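You operate a simulated robot arm through the tools that you are given. There is no shell and no other tool.

You are at the controls of a simulated robot arm. One attempt, no reset.

## Task
Set the zone knobs by the lot card and heat until READY lights.
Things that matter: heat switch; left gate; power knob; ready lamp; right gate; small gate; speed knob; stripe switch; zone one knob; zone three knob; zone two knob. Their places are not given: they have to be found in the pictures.

Only the result counts: the job must be done as asked and must still hold three seconds after the hand-in. Knocking over, shifting, dropping, spilling or breaking anything else fails it.

## Robot
A 6-joint arm with a two-finger parallel gripper, fixed in place. Base frame: the origin is at the foot of the arm, x ahead of it, y to its left, z up. Lengths are in mm, angles in degrees, forces in N, time in s.
With the tool pointing down near the work surface it reaches from about 220 to 620 mm from the base axis. Its first joint turns from -115.0 to 115.0 degrees. Payload 3.43 kg.
The TCP is the grasp point between the finger pads, 34 mm short of the fingertips. In the tool frame z runs along the fingers and y along their closing line. The gripper opens to 128 mm. The fingers are 24 mm wide and 12 mm thick; the gripper's body (48 by 130 mm) begins 96 mm behind the TCP.
Orientation is told as [roll, pitch, yaw] about the base's x, y, z axes, in that order, counted from this pose: with the fingers straight down and closing along the base's y, the tool's x points along the base's -x, its y along +y and its z along -z.

## Interface
- The arm moves only by the tool apply_moves. Its argument "moves" is a list of rows, each an object of numbers (a shift or turn left out is 0, a gripper value left out holds the last): "dx", "dy", "dz": the shift along the base's x, y, z in mm; "ax", "ay", "az": the turn, a rotation vector about the base's x, y, z in degrees. In form: [{"dx": .., "dy": .., "dz": .., "ax": .., "ay": .., "az": ..}, ...]. A call has 1 to 20 rows; each row shifts and turns the commanded pose from where the row before left it. "hand" is the finger opening in mm, from 0 to 128, set as the call begins (left out, the last holds). Each row takes 0.2 s and may step no farther than 50 mm and 8.6 degrees from the row before; otherwise, or with a gripper value out of range, the whole call is refused. A pose out of reach is approached as far as the arm can. The call stops where the force on the tool passes 40 N (or 10 N more than at its start, if that is more) or the arm is blocked; 0.2 s more then pass. Each finger travels about 153 mm/s and halts on what it meets, pressing with about 22 N; the grip force reading is that of the motor and also rises with nothing between the fingers. The clock runs only during rows and for 0.2 s after the last one: add rows that do not move to give the fingers time. It gives the time, the measured TCP pose, the force on the tool (base axes), the opening and the grip force at its end, in the units of the frame above (readings bear some noise), with the torque about the TCP (base axes, N m) and any sound that the robot's microphone picked up, and new pictures: "views" is both (left out), scene, wrist or none.
- Cameras (640 x 400 px; columns grow to the right, rows downward): "scene" is fixed at [403.4, 664.2, 1471.9]; the picture's right is [-1.00, -0.02, 0.00], its down [-0.01, 0.41, -0.91] and it looks along [0.02, -0.91, -0.41] (base axes); focal length 347 px, centre (320, 200). "wrist" rides on the gripper at [76, -11, -160] in the tool frame; the picture's right is [0.15, 0.99, 0.00], its down [-0.88, 0.13, -0.46] and it looks along [-0.45, 0.07, 0.89] (tool axes); focal length 234 px, centre (320, 200).
- slide_trunk(by): slides the trunk up (or, below 0, down) by that many mm; the arm rides with it, the base frame stays. It gives what a move gives, with no picture.
- pixel_to_xyz(camera, pixels): for up to 12 pixels [column, row] of the newest picture of that camera ("zoom" is the newest enlarged one), the place [x, y, z] in the base frame of the surface seen there, good to about 2 mm, but the place of the scene camera against the robot may be out by one fixed shift of up to 18 mm in any direction. It takes no simulated time.
- enlarge(camera, box): a new picture of the part [left, top, right, bottom] of that camera's present view, enlarged. It takes no simulated time.
- finish_job(): hands the job in; it is judged then, once.

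Unless the task says otherwise, let go and move clear before handing in.

The tools are called as name(argument=value, ...) on one line, values as JSON. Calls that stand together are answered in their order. apply_moves: Moves the arm, as the interface text tells. Its arguments: {"type":"object","properties":{"moves":{"type":"array"},"hand":{"type":"number"},"views":{"type":"string","enum":["both","scene","wrist","none"]}},"required":["moves"]} The other tools are called the same way: slide_trunk (by) slides the trunk up or down; pixel_to_xyz (camera, pixels) gives the place of the surface under pixels of a picture; enlarge (camera, box) takes an enlarged picture of a part of a camera's view; finish_job () hands the job in.

At the start:

```text
clock: 0.0
tool_pos: [295.5, -341.9, 1005.5]
tcp_rot: [-0.1, -0.1, 0.0]
contact_force: [-0.3, 0.5, 0.2]
ft_torque: [-0.03, 0.0, 0.01]
gripper_width: 127.9
gripper_force: 0.1
trunk travel left (down, up): [-825.0, 165.0]
```

scene: 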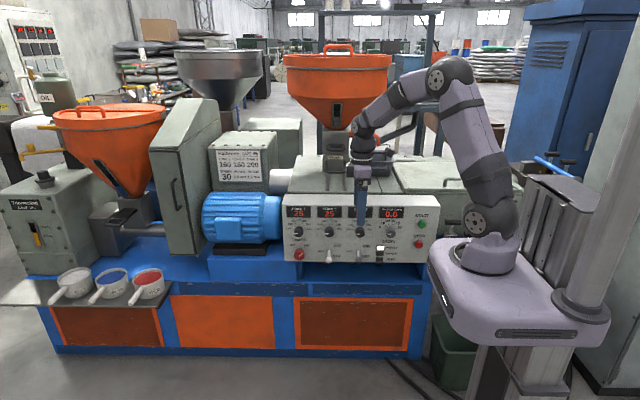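
wrist: 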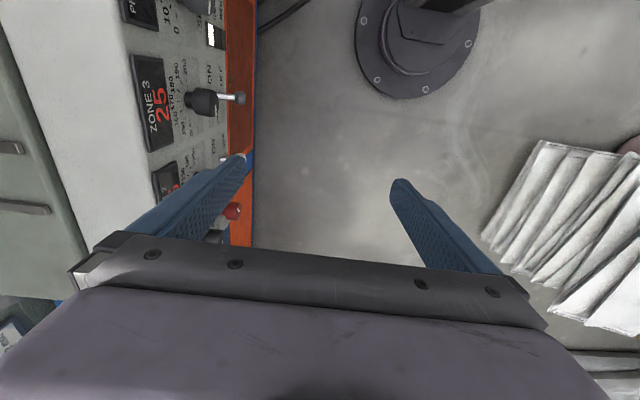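

The scene picture shows an extruder with a control panel around pixels (285-440, 200-270) and a lot card at about (240,165). I'll enlarge those parts first.

enlarge(camera="scene", box=[280, 190, 440, 290])

enlarge(camera="scene", box=[200, 135, 280, 185])

enlarge(camera="scene", box=[0, 160, 180, 310])

enlarge(camera="wrist", box=[100, 0, 260, 250])

```text
4.00 times, centred on (360, 240) of scene
```

zoom: 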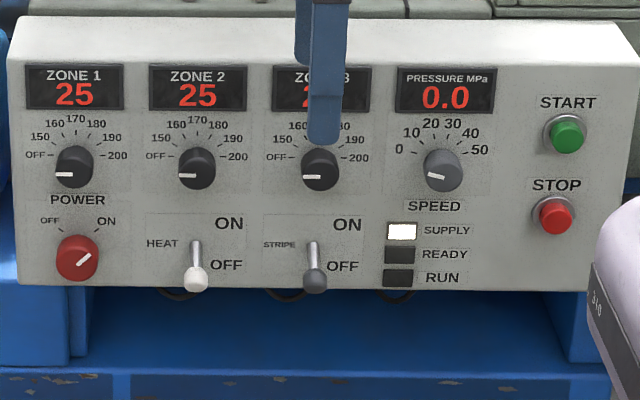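

```text
8.00 times, centred on (240, 160) of scene
```

zoom: 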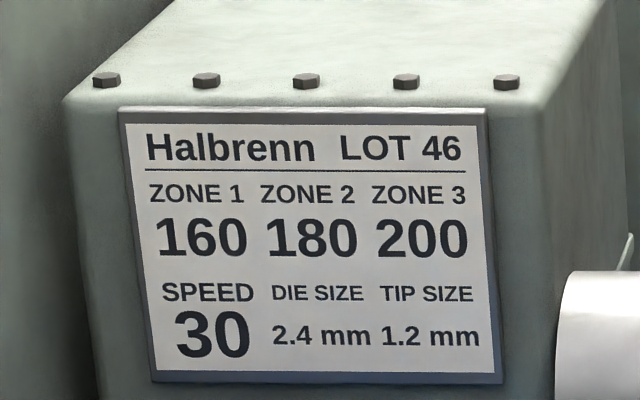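

```text
2.67 times, centred on (90, 235) of scene
```

zoom: 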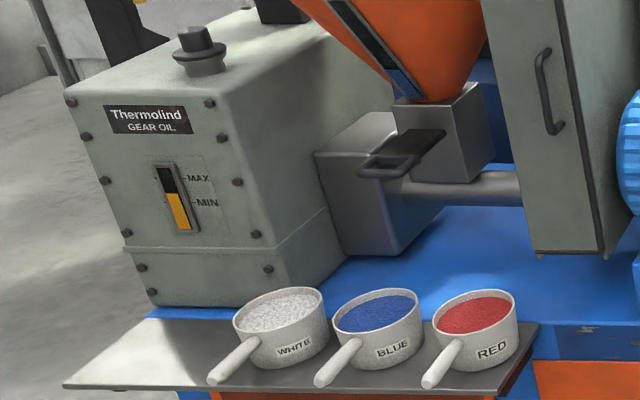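

```text
1.60 times, centred on (180, 125) of wrist
```

zoom: 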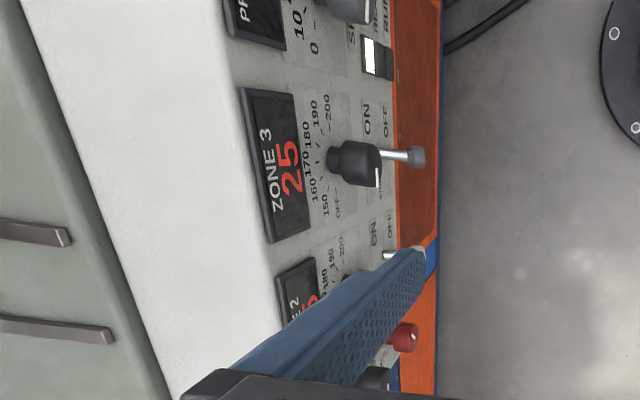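

The card reads Zone 1 160, Zone 2 180, Zone 3 200; all knobs point to OFF, the power knob points to ON, and SUPPLY is lit. I'll measure the positions of the panel features next.

enlarge(camera="scene", box=[280, 190, 440, 290])

pixel_to_xyz(camera="scene", pixels=[[298.5, 231.5], [329, 232], [360, 232], [299, 254.5], [329, 259.5], [329, 252], [288, 222], [288, 258], [425, 258], [315, 262], [345, 225], [360, 200]])

pixel_to_xyz(camera="wrist", pixels=[[203, 98], [240, 98], [150, 100], [185, 160], [232, 212], [130, 60], [195, 60], [243, 158], [400, 184]])

```text
4.00 times, centred on (360, 240) of scene
```

zoom: 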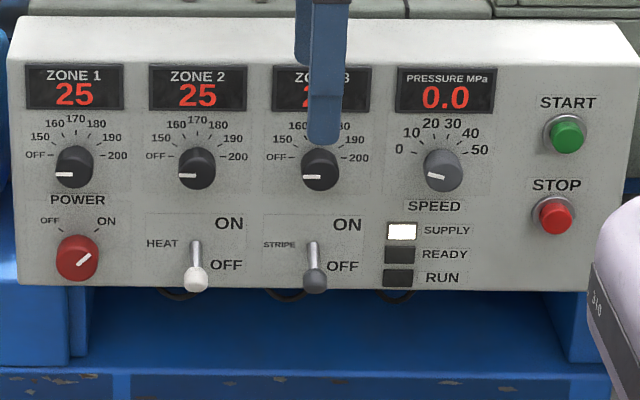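

```text
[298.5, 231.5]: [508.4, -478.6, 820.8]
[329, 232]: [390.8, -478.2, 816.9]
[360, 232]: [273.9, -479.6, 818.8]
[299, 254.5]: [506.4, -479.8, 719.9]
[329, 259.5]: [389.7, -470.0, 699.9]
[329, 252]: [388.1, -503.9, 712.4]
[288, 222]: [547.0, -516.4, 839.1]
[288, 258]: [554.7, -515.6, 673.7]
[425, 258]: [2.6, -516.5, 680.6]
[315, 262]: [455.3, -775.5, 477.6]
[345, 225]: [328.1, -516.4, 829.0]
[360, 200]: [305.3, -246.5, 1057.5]
```

```text
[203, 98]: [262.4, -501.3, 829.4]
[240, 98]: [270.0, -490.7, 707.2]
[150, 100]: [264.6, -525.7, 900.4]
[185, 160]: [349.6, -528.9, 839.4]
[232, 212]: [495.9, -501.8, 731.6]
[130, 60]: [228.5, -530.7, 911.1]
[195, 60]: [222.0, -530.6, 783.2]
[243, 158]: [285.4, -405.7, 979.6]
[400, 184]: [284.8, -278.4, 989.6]
```

The panel is a vertical plane facing +y, at about y=-530 by the wrist camera. I'll measure the arm's base and the knobs more precisely to plan a reach with the fingers along -y.

pixel_to_xyz(camera="scene", pixels=[[485, 245], [470, 285], [478, 220], [450, 75], [362, 130], [360, 155], [368, 165], [600, 330], [500, 380], [200, 370], [360, 340], [385, 233]])

enlarge(camera="wrist", box=[110, 0, 270, 100])

```text
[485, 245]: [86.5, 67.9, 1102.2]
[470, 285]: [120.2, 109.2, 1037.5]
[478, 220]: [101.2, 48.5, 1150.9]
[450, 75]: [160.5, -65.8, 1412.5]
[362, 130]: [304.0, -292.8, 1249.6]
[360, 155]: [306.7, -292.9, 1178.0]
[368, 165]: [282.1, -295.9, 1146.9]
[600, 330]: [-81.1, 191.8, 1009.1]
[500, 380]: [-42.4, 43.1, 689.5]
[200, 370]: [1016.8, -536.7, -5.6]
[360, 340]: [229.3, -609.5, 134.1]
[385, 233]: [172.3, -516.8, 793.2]
```

```text
4.00 times, centred on (190, 50) of wrist
```

zoom: 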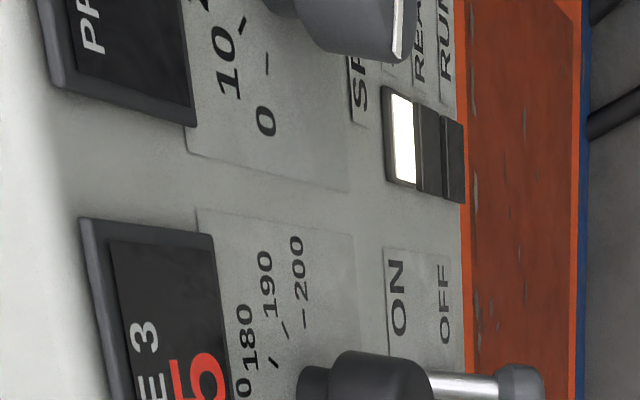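

The arm's plate sits at about z=1040 and the knobs are near z≈815. I'll turn the tool 90° about x so the fingers point at the panel (-y), staying well clear of it.

apply_moves(moves=[{"ax": -8.2}, {"ax": -8.2}, {"ax": -8.2}, {"ax": -8.2}, {"ax": -8.2}, {"ax": -8.2}, {"ax": -8.2}, {"ax": -8.2}, {"ax": -8.2}, {"ax": -8.1}, {"ax": -8.1}, {}], hand=70)

```text
clock: 2.6
tool_pos: [296.1, -342.4, 1005.7]
tcp_rot: [-90.1, -0.1, 0.0]
contact_force: [0.1, -0.2, 0.2]
ft_torque: [0.0, -0.02, -0.01]
gripper_width: 69.9
gripper_force: 0.1
trunk travel left (down, up): [-825.0, 165.0]
```

scene: 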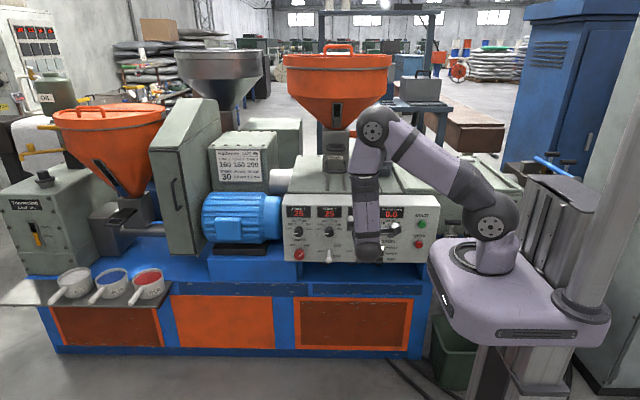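
wrist: 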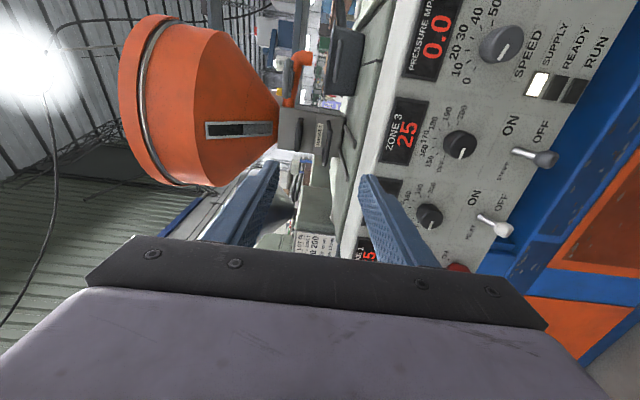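

The tool now points at the panel, and the wrist view shows Zone 3 near (460,143), Zone 2 near (430,215) and the switches at (545,158) and (505,230). I'll enlarge this and measure the knobs.

pixel_to_xyz(camera="wrist", pixels=[[459, 152], [428, 222], [545, 159], [505, 230], [400, 110], [456, 270], [503, 55], [445, 130], [480, 190], [560, 90], [470, 145], [449, 147]])

enlarge(camera="wrist", box=[380, 80, 540, 180])

enlarge(camera="wrist", box=[380, 160, 540, 260])

```text
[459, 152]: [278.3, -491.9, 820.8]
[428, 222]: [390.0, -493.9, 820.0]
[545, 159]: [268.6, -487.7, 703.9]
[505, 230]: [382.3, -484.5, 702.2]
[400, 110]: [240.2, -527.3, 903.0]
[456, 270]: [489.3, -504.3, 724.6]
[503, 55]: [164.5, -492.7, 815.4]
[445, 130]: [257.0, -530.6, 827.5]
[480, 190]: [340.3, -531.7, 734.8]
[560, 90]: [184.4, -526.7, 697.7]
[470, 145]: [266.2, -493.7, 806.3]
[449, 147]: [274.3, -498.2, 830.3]
```

```text
4.00 times, centred on (460, 130) of wrist
```

zoom: 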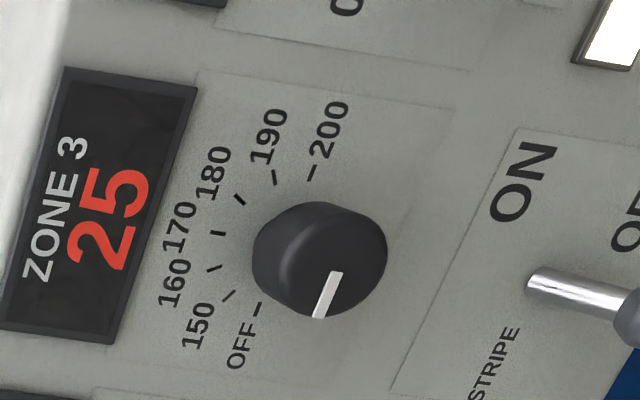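

```text
4.00 times, centred on (460, 210) of wrist
```

zoom: 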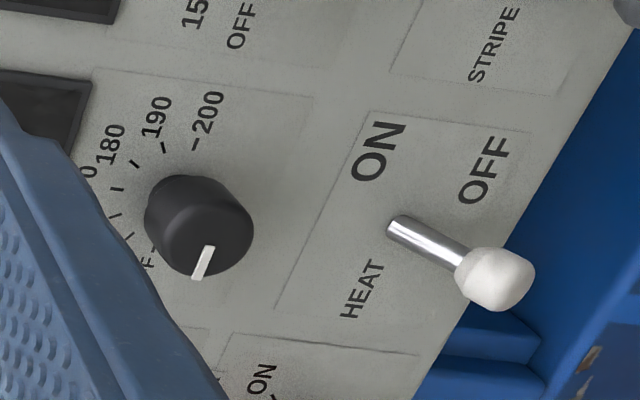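

I'll measure edge points on the Zone 3 and Zone 2 knob faces, plus the tick marks, to find the knob axes.

pixel_to_xyz(camera="wrist", pixels=[[475.5, 145], [461, 158], [466, 134], [453, 148], [464, 146], [467, 132], [444.5, 157.5], [458, 123], [434.5, 139], [437, 153.5], [440, 130], [448.5, 125.5]])

pixel_to_xyz(camera="zoom", pixels=[[250, 235], [190, 272], [205, 235], [235, 200], [165, 240], [195, 145], [150, 260], [500, 280], [395, 225], [210, 260], [225, 215]])

```text
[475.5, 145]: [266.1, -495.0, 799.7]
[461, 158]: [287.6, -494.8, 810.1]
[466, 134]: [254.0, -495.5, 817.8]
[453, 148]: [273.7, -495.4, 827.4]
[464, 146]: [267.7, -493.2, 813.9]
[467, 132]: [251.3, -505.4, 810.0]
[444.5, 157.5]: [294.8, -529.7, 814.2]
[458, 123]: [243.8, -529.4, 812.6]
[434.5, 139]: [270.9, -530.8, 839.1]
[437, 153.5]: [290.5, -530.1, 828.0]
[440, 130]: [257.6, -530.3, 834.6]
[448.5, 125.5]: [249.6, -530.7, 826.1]
```

```text
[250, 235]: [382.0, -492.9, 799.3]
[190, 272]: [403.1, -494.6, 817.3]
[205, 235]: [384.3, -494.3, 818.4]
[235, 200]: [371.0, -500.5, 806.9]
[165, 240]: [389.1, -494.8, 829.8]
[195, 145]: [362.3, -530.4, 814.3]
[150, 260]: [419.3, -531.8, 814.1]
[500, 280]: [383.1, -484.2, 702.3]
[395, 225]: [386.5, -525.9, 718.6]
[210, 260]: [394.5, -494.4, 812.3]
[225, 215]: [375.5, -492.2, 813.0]
```

Zone 3's axis is at about (269.3, 813.4) in x,z, with 30° ticks from OFF (+x) through 170 (up) to 200 (-x). Zone 2 is near x≈387. I'll lower the trunk so the shoulder gets closer to knob height for better reach.

slide_trunk(by=-250)

```text
clock: 5.2
tool_pos: [296.2, -342.3, 757.0]
tcp_rot: [-90.0, 0.0, 0.0]
contact_force: [0.2, -0.2, -0.7]
ft_torque: [-0.04, 0.0, 0.0]
gripper_width: 69.8
gripper_force: 0.1
trunk travel left (down, up): [-575.0, 415.0]
```

The trunk slid cleanly and the TCP is at z=757. Next I'll line up in front of Zone 3, with the tips short of the knob face, and take a look.

apply_moves(moves=[{"dx": -13.5, "dz": 28, "dy": -15}, {"dx": -13.4, "dz": 28.4, "dy": -15}, {"dy": -25}, {"dy": -25}, {}], hand=60)

```text
clock: 6.4
tool_pos: [269.3, -420.7, 812.8]
tcp_rot: [-90.1, 0.0, 0.0]
contact_force: [0.0, -0.4, 0.2]
ft_torque: [-0.01, 0.01, -0.03]
gripper_width: 59.9
gripper_force: 0.1
trunk travel left (down, up): [-575.0, 415.0]
```

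scene: 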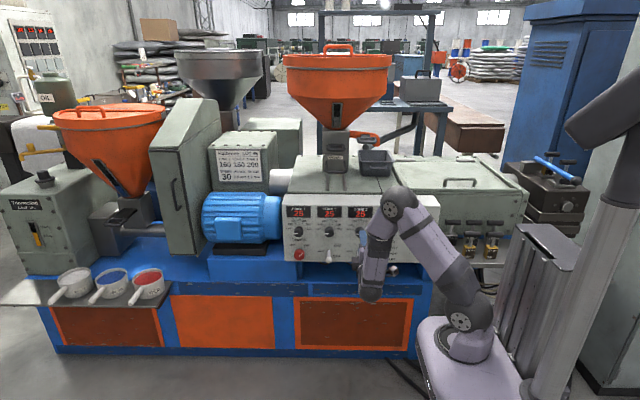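
wrist: 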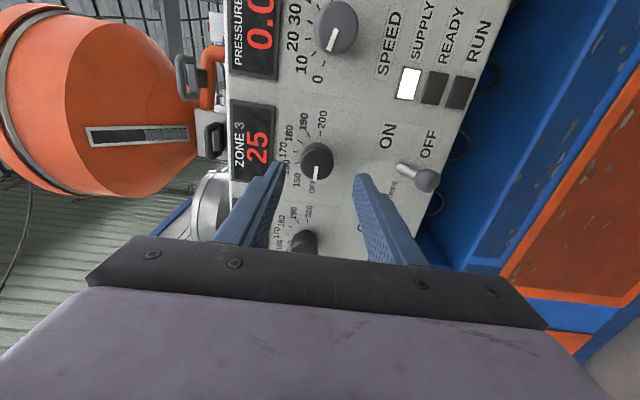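

The Zone 3 knob sits between the fingers at (317,160). I'll zoom in to measure it and check centering.

enlarge(camera="wrist", box=[240, 90, 400, 190])

pixel_to_xyz(camera="wrist", pixels=[[316, 179], [333, 162], [304, 158], [318, 146], [318, 162], [309, 180], [302, 175], [307, 128], [295, 150]])

```text
4.00 times, centred on (320, 140) of wrist
```

zoom: 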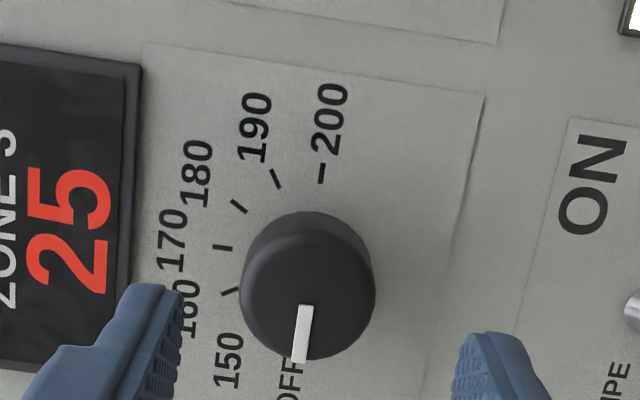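

```text
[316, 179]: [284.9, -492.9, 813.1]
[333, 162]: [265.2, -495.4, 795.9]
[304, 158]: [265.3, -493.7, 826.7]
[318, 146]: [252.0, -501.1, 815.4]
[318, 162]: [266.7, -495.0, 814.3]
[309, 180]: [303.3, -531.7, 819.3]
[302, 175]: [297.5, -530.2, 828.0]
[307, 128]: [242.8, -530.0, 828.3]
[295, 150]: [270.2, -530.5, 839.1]
```

The knob axis is at about (268.5, 813) and its face is at y≈-494. I'll pre-rotate the gripper +86° about y while clear of the panel, so I have range for the 180° clockwise turn.

apply_moves(moves=[{"ay": 8.6}, {"ay": 8.6}, {"ay": 8.6}, {"ay": 8.6}, {"ay": 8.6}, {"ay": 8.6}, {"ay": 8.6}, {"ay": 8.6}, {"ay": 8.6}, {"ay": 8.6}, {}])

```text
clock: 8.8
tool_pos: [269.3, -422.1, 812.0]
tcp_rot: [-90.1, 86.1, -0.1]
contact_force: [-0.3, 0.8, 0.3]
ft_torque: [-0.05, -0.03, 0.02]
gripper_width: 59.9
gripper_force: 0.2
trunk travel left (down, up): [-575.0, 415.0]
```

scene: 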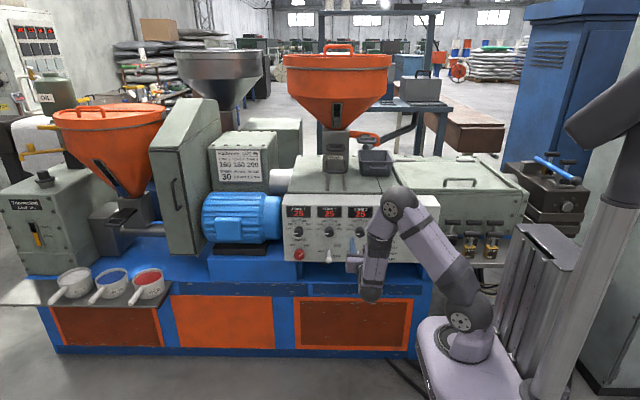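
wrist: 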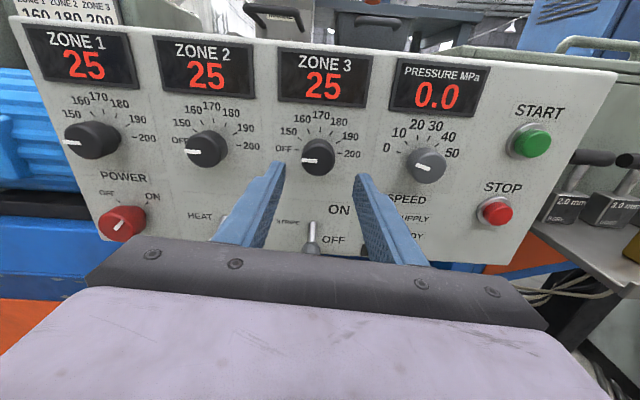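

The view is now upright and shows the whole panel. I'll measure all three zone knobs from here.

enlarge(camera="wrist", box=[240, 90, 400, 190])

pixel_to_xyz(camera="wrist", pixels=[[301, 156], [332, 156], [317, 140], [318, 174], [318, 157], [186, 150], [225, 149], [206, 152], [65, 141], [118, 140], [98, 142], [337, 151]])

```text
4.00 times, centred on (320, 140) of wrist
```

zoom: 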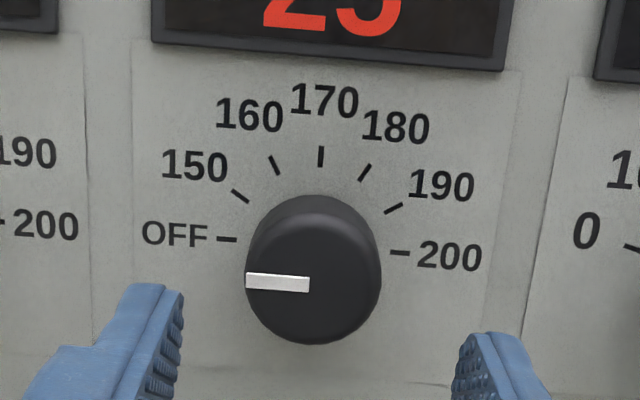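

```text
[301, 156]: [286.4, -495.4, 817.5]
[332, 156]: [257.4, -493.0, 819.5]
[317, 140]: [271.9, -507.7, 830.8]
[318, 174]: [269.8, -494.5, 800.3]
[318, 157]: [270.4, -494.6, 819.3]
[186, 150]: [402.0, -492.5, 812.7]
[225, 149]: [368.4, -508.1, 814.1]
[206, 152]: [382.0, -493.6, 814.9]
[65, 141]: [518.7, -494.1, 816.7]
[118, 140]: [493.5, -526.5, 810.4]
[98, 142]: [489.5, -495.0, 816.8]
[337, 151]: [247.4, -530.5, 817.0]
```

I'll pinpoint the knob face center from this zoom.

pixel_to_xyz(camera="zoom", pixels=[[250, 283], [376, 283], [306, 284], [313, 230], [313, 338], [227, 239], [400, 252], [320, 156], [313, 284], [262, 290], [365, 290]])

```text
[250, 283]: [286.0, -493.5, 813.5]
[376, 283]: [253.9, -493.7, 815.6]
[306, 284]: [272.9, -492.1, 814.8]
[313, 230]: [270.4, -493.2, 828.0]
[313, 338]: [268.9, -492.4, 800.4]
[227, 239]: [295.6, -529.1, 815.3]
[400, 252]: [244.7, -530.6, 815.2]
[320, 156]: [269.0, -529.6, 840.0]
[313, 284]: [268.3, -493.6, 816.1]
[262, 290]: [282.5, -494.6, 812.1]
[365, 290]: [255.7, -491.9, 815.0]
```

The Zone 3 axis is at about (270, 814.3) with radius ≈16 mm. I'll advance over the knob in steps, fingers open to 60 mm.

apply_moves(moves=[{"dx": 0.7, "dz": 1.8, "dy": -15}, {"dy": -15}, {"dy": -15}, {"dy": -14}, {}], hand=60)

```text
clock: 10.0
tool_pos: [269.1, -480.9, 812.4]
tcp_rot: [-89.6, 85.9, 0.2]
contact_force: [0.9, 0.0, -0.7]
ft_torque: [-0.01, -0.04, 0.0]
gripper_width: 60.1
gripper_force: 0.0
trunk travel left (down, up): [-575.0, 415.0]
```

scene: 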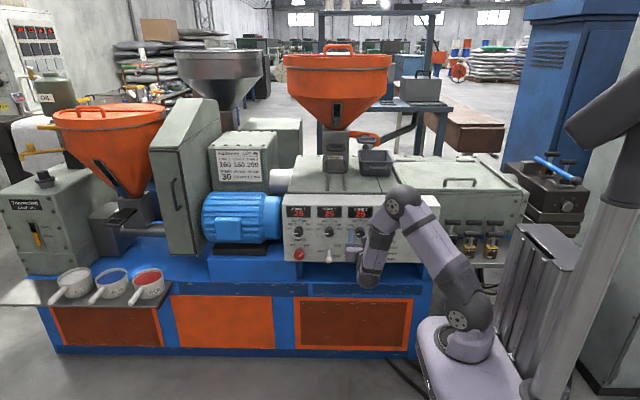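
wrist: 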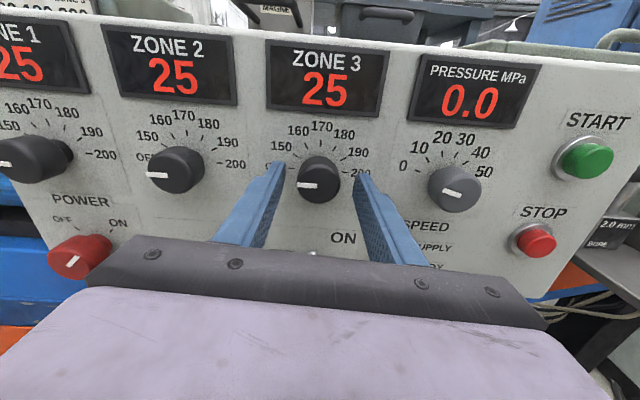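

The tips straddle the knob; I'll check the alignment with the fresh view before closing.

enlarge(camera="wrist", box=[240, 110, 400, 210])

pixel_to_xyz(camera="wrist", pixels=[[298.5, 184], [338, 184], [318, 170], [318, 201], [317, 185], [342, 161], [293, 156], [320, 139]])

```text
4.00 times, centred on (320, 160) of wrist
```

zoom: 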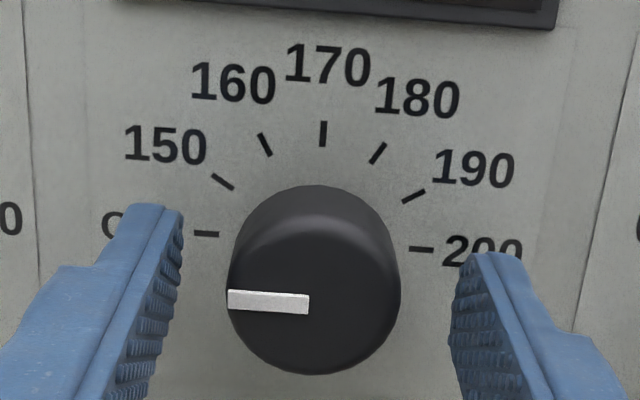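

```text
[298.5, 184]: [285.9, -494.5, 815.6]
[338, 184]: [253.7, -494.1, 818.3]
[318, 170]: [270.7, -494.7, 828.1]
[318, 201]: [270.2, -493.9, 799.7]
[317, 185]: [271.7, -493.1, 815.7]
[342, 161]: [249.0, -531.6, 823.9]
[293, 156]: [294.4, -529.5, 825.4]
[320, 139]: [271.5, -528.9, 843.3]
```

Knob center is (270, 814) against TCP (269.1, 812.4), so I'll nudge that way and close on the knob.

apply_moves(moves=[{"dx": 0.8, "dz": 1.5}, {}], hand=60, views="none")

apply_moves(moves=[{}, {}, {}], hand=0, views="wrist")

```text
clock: 10.6
tool_pos: [271.6, -479.4, 816.1]
tcp_rot: [-90.0, 86.0, 0.0]
contact_force: [-0.2, 0.8, -0.1]
ft_torque: [-0.01, 0.02, -0.01]
gripper_width: 60.1
gripper_force: 0.1
trunk travel left (down, up): [-575.0, 415.0]
```

```text
clock: 11.4
tool_pos: [270.9, -480.1, 815.4]
tcp_rot: [-90.4, 86.0, -0.3]
contact_force: [1.7, 0.4, 0.8]
ft_torque: [0.16, -0.04, 0.13]
gripper_width: 35.5
gripper_force: 45.0
trunk travel left (down, up): [-575.0, 415.0]
```

wrist: 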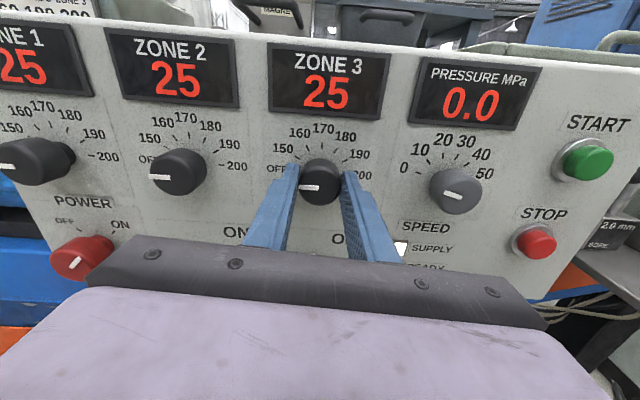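

The knob is gripped at 35.5 mm with little side force. I'll turn clockwise (-y) by 30° first and check how the pointer follows.

apply_moves(moves=[{"ay": -7.5}, {"ay": -7.5}, {"ay": -7.5}, {"ay": -7.5}, {}], views="wrist")

```text
clock: 12.6
tool_pos: [271.0, -480.2, 815.6]
tcp_rot: [-90.0, 55.9, 0.0]
contact_force: [1.7, -2.4, -0.7]
ft_torque: [0.01, 0.04, -0.04]
gripper_width: 35.2
gripper_force: 44.9
trunk travel left (down, up): [-575.0, 415.0]
```

wrist: 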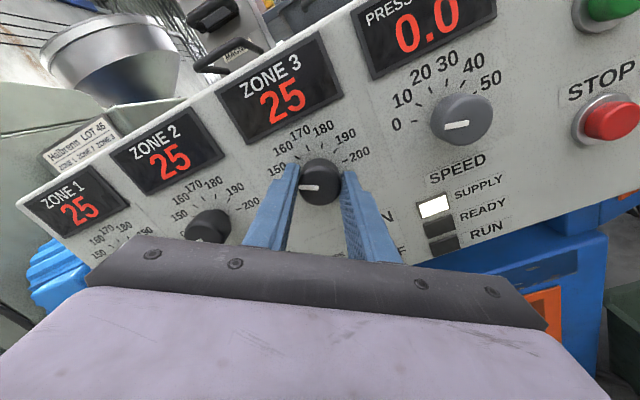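

The pointer turned with the gripper (still at 9 o'clock in the image, now toward 150). I'll continue another 75°.

apply_moves(moves=[{"ay": -7.5}, {"ay": -7.5}, {"ay": -7.5}, {"ay": -7.5}, {"ay": -7.5}, {"ay": -7.5}, {"ay": -7.5}, {"ay": -7.5}, {"ay": -7.5}, {"ay": -7.5}, {}], views="wrist")

```text
clock: 15.0
tool_pos: [270.3, -480.3, 815.1]
tcp_rot: [-89.9, -19.1, -0.1]
contact_force: [-0.6, 2.0, -6.0]
ft_torque: [0.23, 0.02, -0.1]
gripper_width: 35.3
gripper_force: 44.7
trunk travel left (down, up): [-575.0, 415.0]
```

wrist: 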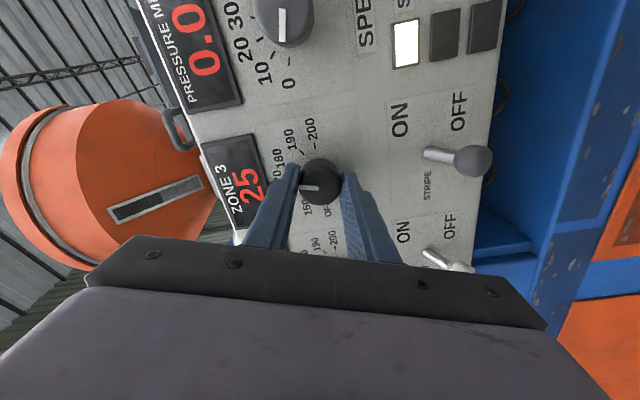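

It has turned 105° so far with small forces. I'll continue the last 75° to point at 200.

apply_moves(moves=[{"ay": -7.5}, {"ay": -7.5}, {"ay": -7.5}, {"ay": -7.5}, {"ay": -7.5}, {"ay": -7.5}, {"ay": -7.5}, {"ay": -7.5}, {"ay": -7.5}, {"ay": -7.5}, {}], views="wrist")

```text
clock: 17.2
tool_pos: [271.3, -482.8, 816.5]
tcp_rot: [58.1, -87.1, -149.3]
contact_force: [-2.0, 9.7, 0.7]
ft_torque: [-0.19, -0.01, 0.16]
gripper_width: 35.1
gripper_force: 44.9
out of reach, approached as far as the arm can: row 10
trunk travel left (down, up): [-575.0, 415.0]
stopped in row 11: the force on the tool passed its limit at 50 N (the readings are from after the stop); the commanded pose is now the measured one
```

wrist: 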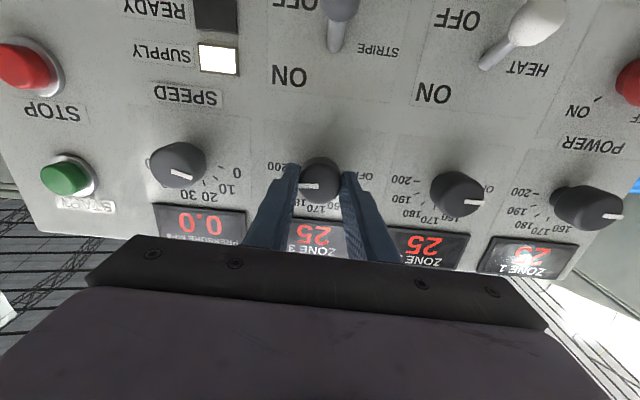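

The roll stopped close to -93° at the arm's limit, and the pointer now looks to be at 200 (pixel 310,186). I'll zoom in before letting go.

enlarge(camera="wrist", box=[240, 130, 400, 230])

apply_moves(moves=[{}, {}, {}], hand=60, views="both")

```text
4.00 times, centred on (320, 180) of wrist
```

zoom: 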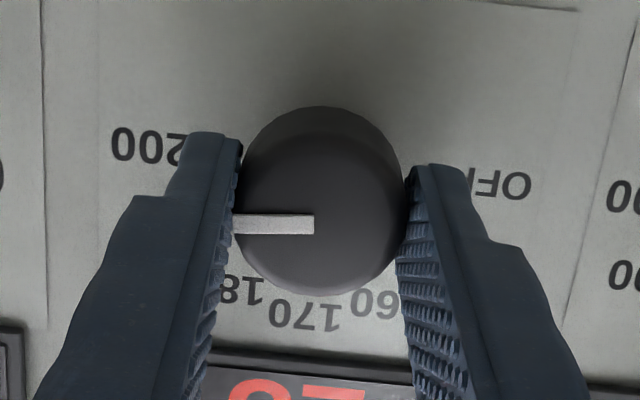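

```text
clock: 18.0
tool_pos: [271.9, -483.3, 815.1]
tcp_rot: [57.9, -87.1, -149.1]
contact_force: [-0.2, -0.7, 0.0]
ft_torque: [0.01, -0.04, 0.0]
gripper_width: 59.9
gripper_force: 0.1
trunk travel left (down, up): [-575.0, 415.0]
```

scene: 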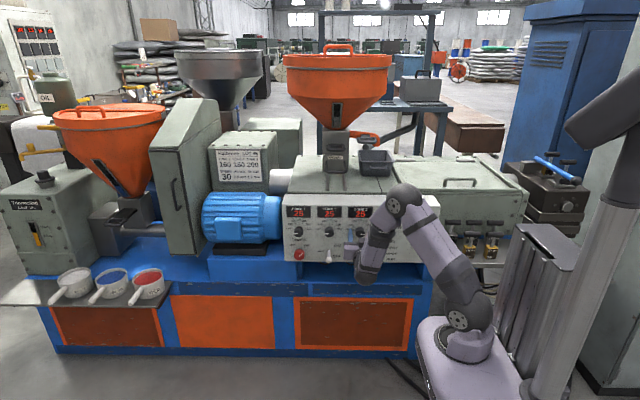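
wrist: 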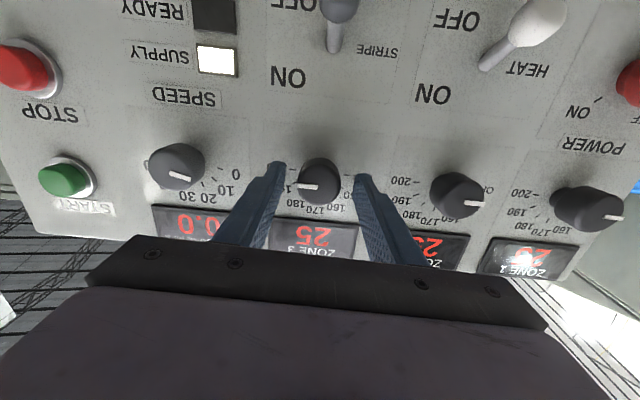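

I'll zoom on the pointer of Zone 3 after release, and measure its ends.

enlarge(camera="wrist", box=[240, 130, 400, 230])

pixel_to_xyz(camera="wrist", pixels=[[301, 186], [316, 187], [300, 187], [318, 187]])

apply_moves(moves=[{"dy": 15}, {"dy": 20}, {"dy": 25}, {}], hand=60, views="wrist")

```text
4.00 times, centred on (320, 180) of wrist
```

zoom: 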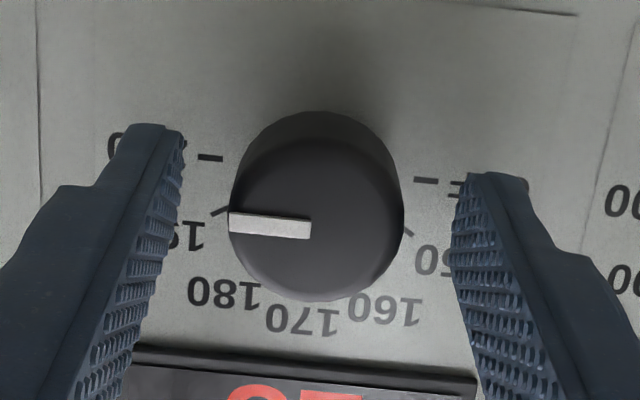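

```text
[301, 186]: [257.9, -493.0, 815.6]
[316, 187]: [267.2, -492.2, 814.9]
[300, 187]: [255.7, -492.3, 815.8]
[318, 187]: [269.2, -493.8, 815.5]
```

```text
clock: 19.0
tool_pos: [281.4, -427.9, 830.4]
tcp_rot: [53.9, -87.2, -145.1]
contact_force: [0.1, 0.2, 1.0]
ft_torque: [-0.03, -0.02, 0.02]
gripper_width: 59.9
gripper_force: 0.0
out of reach, approached as far as the arm can: row 2, 3
trunk travel left (down, up): [-575.0, 415.0]
```

wrist: 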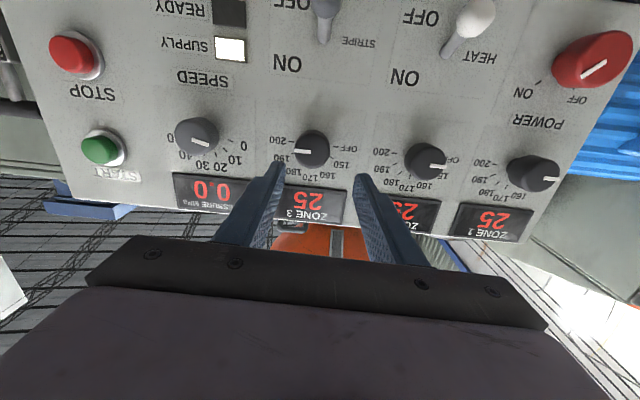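

Zone 3 points to 200 and the arm is clear of the knob. It sat at its roll limit there, so I'll roll back the other way to an upright view.

apply_moves(moves=[{"ay": 8.6}, {"ay": 8.6}, {"ay": 8.6}, {"ay": 8.6}, {"ay": 8.6}, {"ay": 8.6}, {"ay": 8.6}, {"ay": 8.6}, {"ay": 8.6}, {"ay": 8.6}, {"ay": 8.6}, {"ay": 8.6}, {"ay": 8.6}, {"ay": 8.6}, {"ay": 8.6}, {"ay": 8.6}, {"ay": 8.6}, {"ay": 8.6}, {"ay": 8.6}, {}], hand=60, views="wrist")

```text
clock: 23.2
tool_pos: [283.0, -428.7, 828.8]
tcp_rot: [-95.5, 70.9, -4.6]
contact_force: [-0.2, -0.1, -0.1]
ft_torque: [0.03, 0.05, 0.04]
gripper_width: 60.2
gripper_force: 0.0
trunk travel left (down, up): [-575.0, 415.0]
```

wrist: 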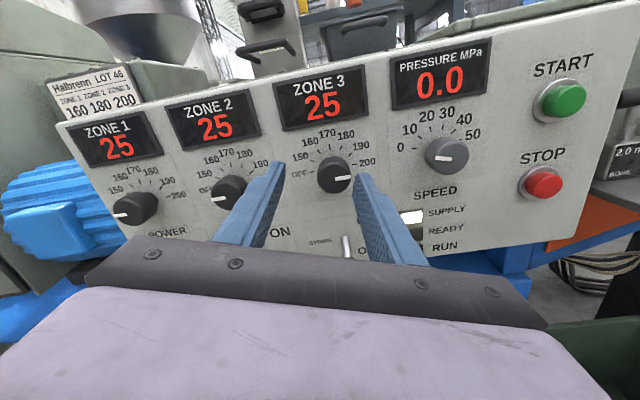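

Zone 3 reads 200. I'll straighten the small tool tilt, restore the roll to 86°, and shift in front of Zone 2.

apply_moves(moves=[{"ax": 1.8, "az": -0.6, "dy": 4, "dz": -7}, {"ay": 7.5, "dz": -7.5}, {"ay": 7.5, "dx": 35}, {"dx": 35}, {"dx": 34}, {}], hand=60, views="wrist")

```text
clock: 24.6
tool_pos: [386.5, -425.0, 814.2]
tcp_rot: [-89.6, 85.9, 0.2]
contact_force: [0.3, -0.5, -0.2]
ft_torque: [-0.03, -0.01, -0.01]
gripper_width: 60.2
gripper_force: 0.0
trunk travel left (down, up): [-575.0, 415.0]
```

wrist: 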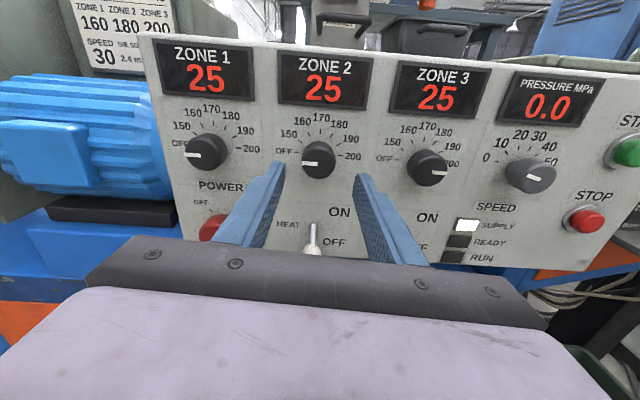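

Zone 3's pointer faces right, toward 200, and I'm in front of Zone 2. I'll zoom to check Zone 3 and also whether the speed knob still looks undisturbed.

enlarge(camera="wrist", box=[390, 110, 580, 229])

enlarge(camera="scene", box=[280, 190, 440, 290])

enlarge(camera="wrist", box=[240, 90, 400, 190])

pixel_to_xyz(camera="zoom", pixels=[[250, 285], [376, 285], [313, 230], [313, 338], [312, 284], [320, 156]])

```text
3.36 times, centred on (485, 170) of wrist
```

zoom: 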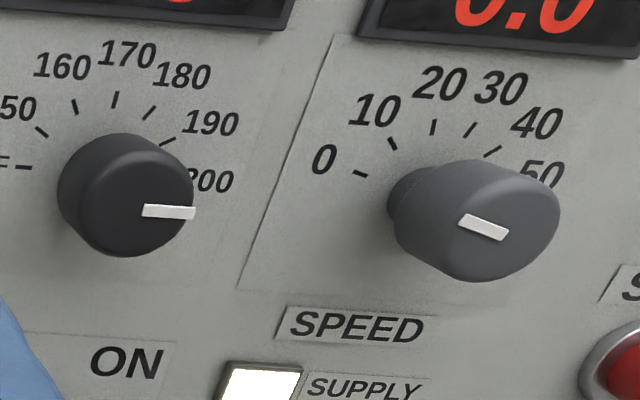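

```text
4.00 times, centred on (360, 240) of scene
```

zoom: 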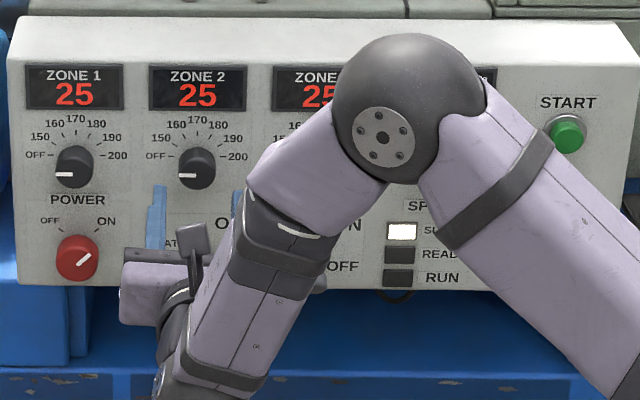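

```text
4.00 times, centred on (320, 140) of wrist
```

zoom: 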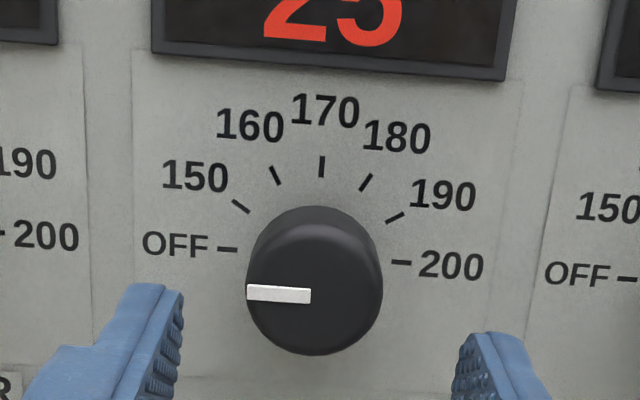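

```text
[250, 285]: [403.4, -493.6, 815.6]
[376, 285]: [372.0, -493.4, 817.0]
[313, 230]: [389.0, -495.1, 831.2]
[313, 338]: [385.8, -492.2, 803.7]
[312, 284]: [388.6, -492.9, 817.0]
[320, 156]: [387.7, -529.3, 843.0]
```

The speed knob still points at 0 and Zone 3 at 200. Zone 2's axis is at about (387.7, 814.7), so I'll advance over it.

apply_moves(moves=[{"dx": 1.0, "dz": 0.5, "dy": -15}, {"dy": -15}, {"dy": -15}, {"dy": -10}, {}], hand=60, views="wrist")

```text
clock: 25.8
tool_pos: [386.7, -480.4, 815.9]
tcp_rot: [-90.1, 85.9, -0.2]
contact_force: [-0.3, 0.4, -0.2]
ft_torque: [-0.01, 0.01, 0.0]
gripper_width: 59.8
gripper_force: 0.0
trunk travel left (down, up): [-575.0, 415.0]
```

wrist: 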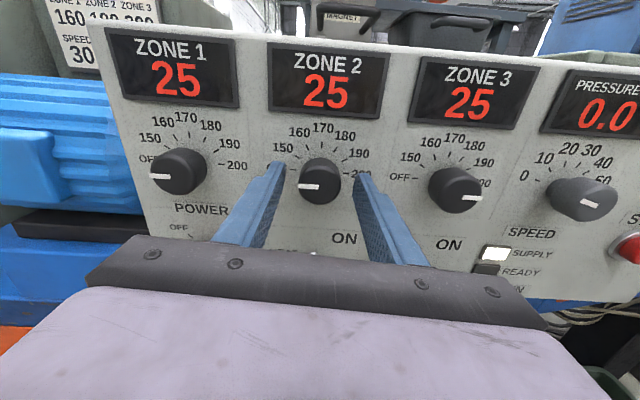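

The fingers straddle Zone 2 and look well centered, with the knob at (320,182). I'll close on it and turn 30° to check that it follows.

apply_moves(moves=[{}, {}, {}], hand=0, views="none")

apply_moves(moves=[{"ay": -7.5}, {"ay": -7.5}, {"ay": -7.5}, {"ay": -7.5}, {}], views="wrist")

```text
clock: 26.6
tool_pos: [387.5, -480.0, 815.1]
tcp_rot: [-90.2, 86.0, -0.1]
contact_force: [2.3, -2.0, 0.2]
ft_torque: [0.09, -0.04, 0.17]
gripper_width: 35.6
gripper_force: 45.4
trunk travel left (down, up): [-575.0, 415.0]
```

```text
clock: 27.8
tool_pos: [388.5, -480.6, 816.1]
tcp_rot: [-90.0, 55.8, 0.1]
contact_force: [3.3, -1.4, -0.8]
ft_torque: [-0.24, -0.01, -0.14]
gripper_width: 35.5
gripper_force: 44.4
trunk travel left (down, up): [-575.0, 415.0]
```

wrist: 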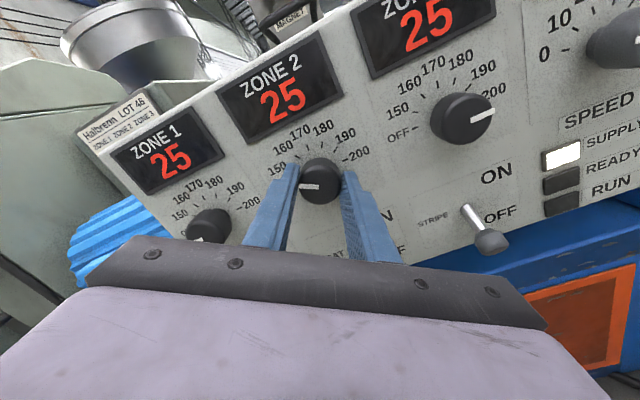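

Zone 2 follows the gripper. I'll turn another 90° for a total of 120° (the 180 mark).

apply_moves(moves=[{"ay": -7.5}, {"ay": -7.5}, {"ay": -7.5}, {"ay": -7.5}, {"ay": -7.5}, {"ay": -7.5}, {"ay": -7.5}, {"ay": -7.5}, {"ay": -7.5}, {"ay": -7.5}, {"ay": -7.5}, {"ay": -7.5}, {}], views="wrist")

enlarge(camera="wrist", box=[240, 130, 400, 230])

```text
clock: 30.6
tool_pos: [387.0, -480.9, 814.9]
tcp_rot: [-89.9, -34.1, 0.1]
contact_force: [3.3, -3.0, -0.4]
ft_torque: [-0.15, -0.02, 0.62]
gripper_width: 35.7
gripper_force: 45.4
trunk travel left (down, up): [-575.0, 415.0]
```

wrist: 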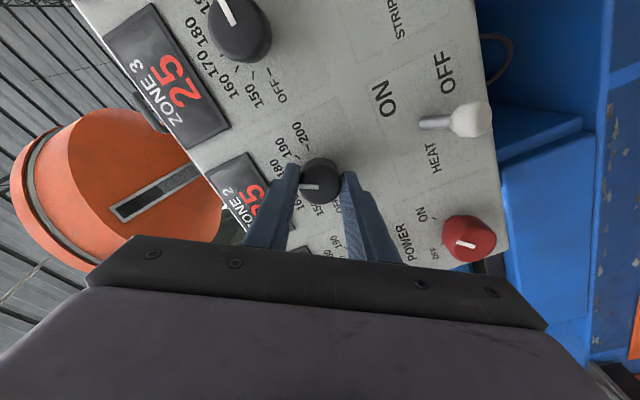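

```text
4.00 times, centred on (320, 180) of wrist
```

zoom: 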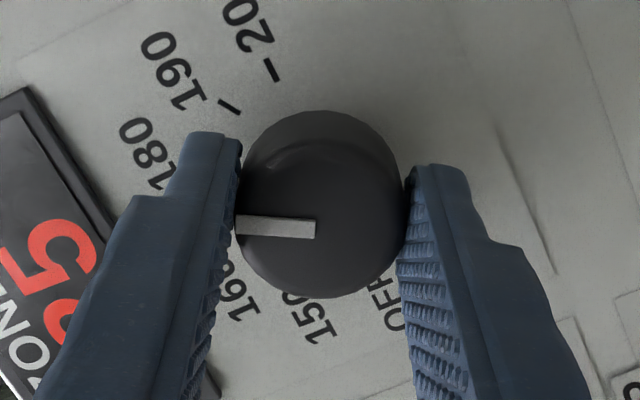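

Zone 2 has turned 120°, so I'll release, back off straight along +y, then roll upright again.

apply_moves(moves=[{}, {}, {}], hand=60, views="none")

apply_moves(moves=[{"dy": 15}, {"dy": 20}, {"dy": 20}, {"ay": 8}, {"ay": 8}, {"ay": 8}, {"ay": 8}, {"ay": 8}, {"ay": 8}, {"ay": 8}, {"ay": 8}, {"ay": 8}, {"ay": 8}, {"ay": 8}, {"ay": 8}, {"ay": 8}, {"ay": 8}, {"ay": 8}, {}], hand=60, views="wrist")

enlarge(camera="wrist", box=[240, 90, 400, 190])

```text
clock: 31.4
tool_pos: [387.0, -481.0, 815.5]
tcp_rot: [-90.0, -34.2, 0.0]
contact_force: [0.2, -0.1, -0.7]
ft_torque: [-0.02, 0.02, -0.01]
gripper_width: 59.7
gripper_force: 0.0
trunk travel left (down, up): [-575.0, 415.0]
```

```text
clock: 35.4
tool_pos: [386.2, -424.8, 814.5]
tcp_rot: [-90.1, 86.0, -0.1]
contact_force: [0.1, 0.9, -0.8]
ft_torque: [0.03, 0.01, 0.0]
gripper_width: 59.8
gripper_force: 0.1
trunk travel left (down, up): [-575.0, 415.0]
```

wrist: 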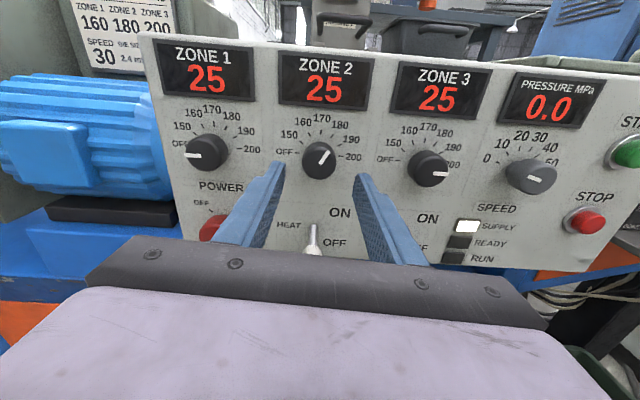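

```text
4.00 times, centred on (320, 140) of wrist
```

zoom: 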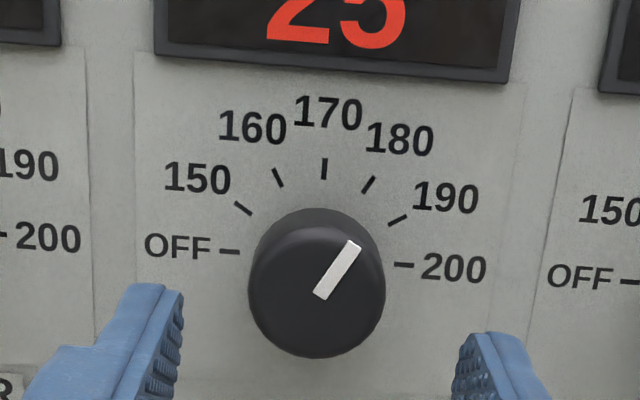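

Zone 2's pointer matches the 180 tick. I'll shift over to Zone 1.

apply_moves(moves=[{"dx": 40}, {"dx": 40}, {"dx": 39}, {}], hand=60, views="wrist")

enlarge(camera="wrist", box=[240, 90, 400, 190])

pixel_to_xyz(camera="zoom", pixels=[[250, 290], [376, 290], [313, 240], [313, 345], [312, 292], [320, 166], [300, 292]])

```text
clock: 36.4
tool_pos: [507.7, -424.8, 815.5]
tcp_rot: [-89.6, 85.9, 0.4]
contact_force: [0.8, 0.6, 0.0]
ft_torque: [0.0, 0.03, 0.0]
gripper_width: 59.9
gripper_force: 0.0
trunk travel left (down, up): [-575.0, 415.0]
```

wrist: 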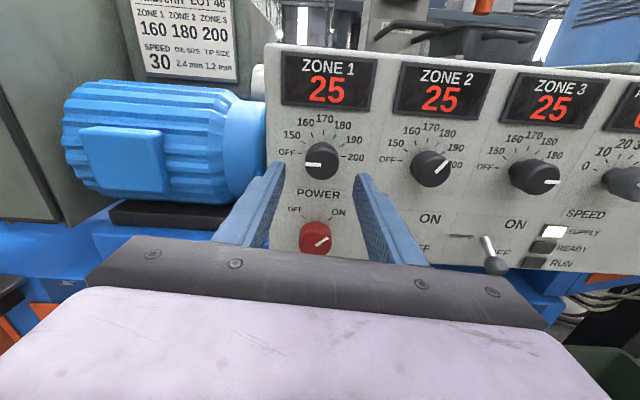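

```text
4.00 times, centred on (320, 140) of wrist
```

zoom: 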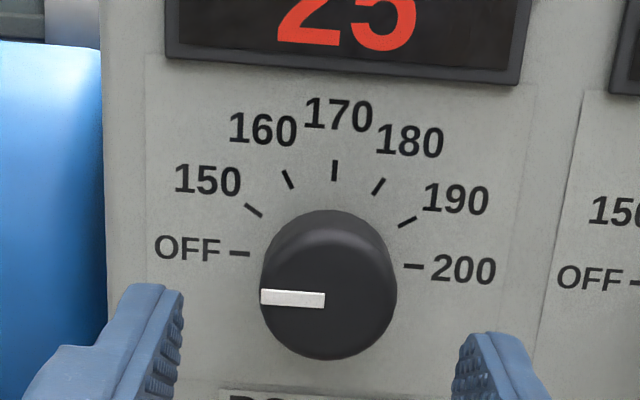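

```text
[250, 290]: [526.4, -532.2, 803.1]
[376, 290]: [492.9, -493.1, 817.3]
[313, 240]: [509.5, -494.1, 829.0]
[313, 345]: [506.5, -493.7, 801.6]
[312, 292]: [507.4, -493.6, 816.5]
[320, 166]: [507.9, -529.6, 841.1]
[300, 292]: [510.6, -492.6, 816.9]
```

I'll measure the Zone 1 face edges more exactly.

pixel_to_xyz(camera="zoom", pixels=[[265, 297], [392, 300], [264, 290], [394, 290], [329, 300], [329, 352], [329, 245], [247, 254], [415, 267], [335, 170], [323, 300], [325, 350]])

```text
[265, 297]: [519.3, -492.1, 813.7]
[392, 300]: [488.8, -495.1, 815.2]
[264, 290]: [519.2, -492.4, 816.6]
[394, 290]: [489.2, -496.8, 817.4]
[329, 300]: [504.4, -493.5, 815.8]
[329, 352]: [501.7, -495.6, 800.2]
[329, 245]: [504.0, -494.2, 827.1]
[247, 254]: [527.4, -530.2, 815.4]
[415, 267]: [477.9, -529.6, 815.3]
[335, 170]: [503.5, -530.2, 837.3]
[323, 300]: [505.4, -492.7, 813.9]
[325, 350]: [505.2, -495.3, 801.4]
```

Zone 1's axis is at about (503.8, 814.5). I'll shift -3 mm in x and advance part-way, then re-check.

apply_moves(moves=[{"dx": -2.8, "dz": -0.3}, {"dy": -15}, {"dy": -15}, {}], hand=60, views="none")

apply_moves(moves=[{"dy": -15}, {"dy": -10}, {}], hand=60, views="wrist")

enlarge(camera="wrist", box=[240, 110, 400, 210])

```text
clock: 37.4
tool_pos: [503.6, -454.9, 815.2]
tcp_rot: [-90.3, 85.9, -0.3]
contact_force: [0.3, 0.5, 0.2]
ft_torque: [0.02, 0.02, -0.03]
gripper_width: 60.1
gripper_force: 0.0
trunk travel left (down, up): [-575.0, 415.0]
```

```text
clock: 38.2
tool_pos: [502.7, -477.9, 814.7]
tcp_rot: [-90.3, 86.0, -0.2]
contact_force: [0.5, 0.5, 0.9]
ft_torque: [0.03, 0.0, 0.01]
gripper_width: 59.7
gripper_force: 0.0
trunk travel left (down, up): [-575.0, 415.0]
```

wrist: 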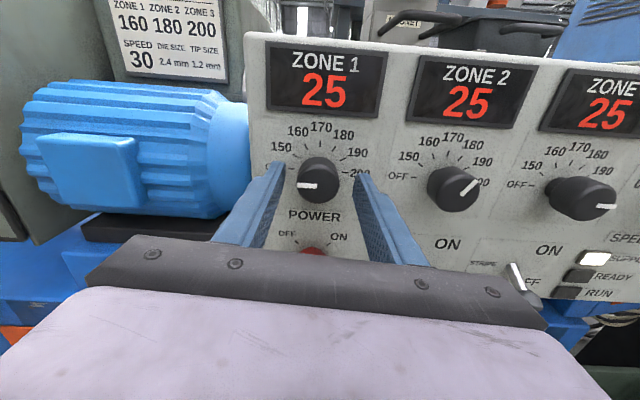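

```text
4.00 times, centred on (320, 160) of wrist
```

zoom: 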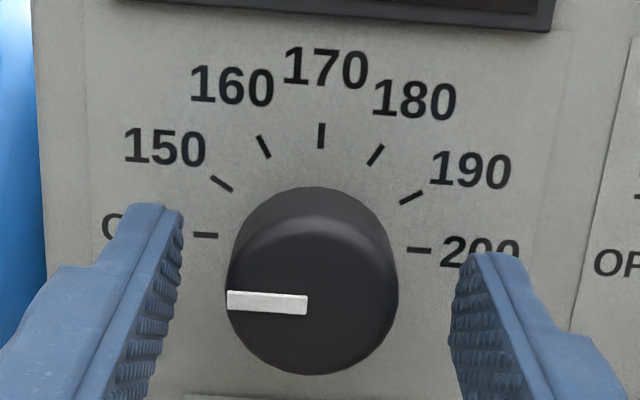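

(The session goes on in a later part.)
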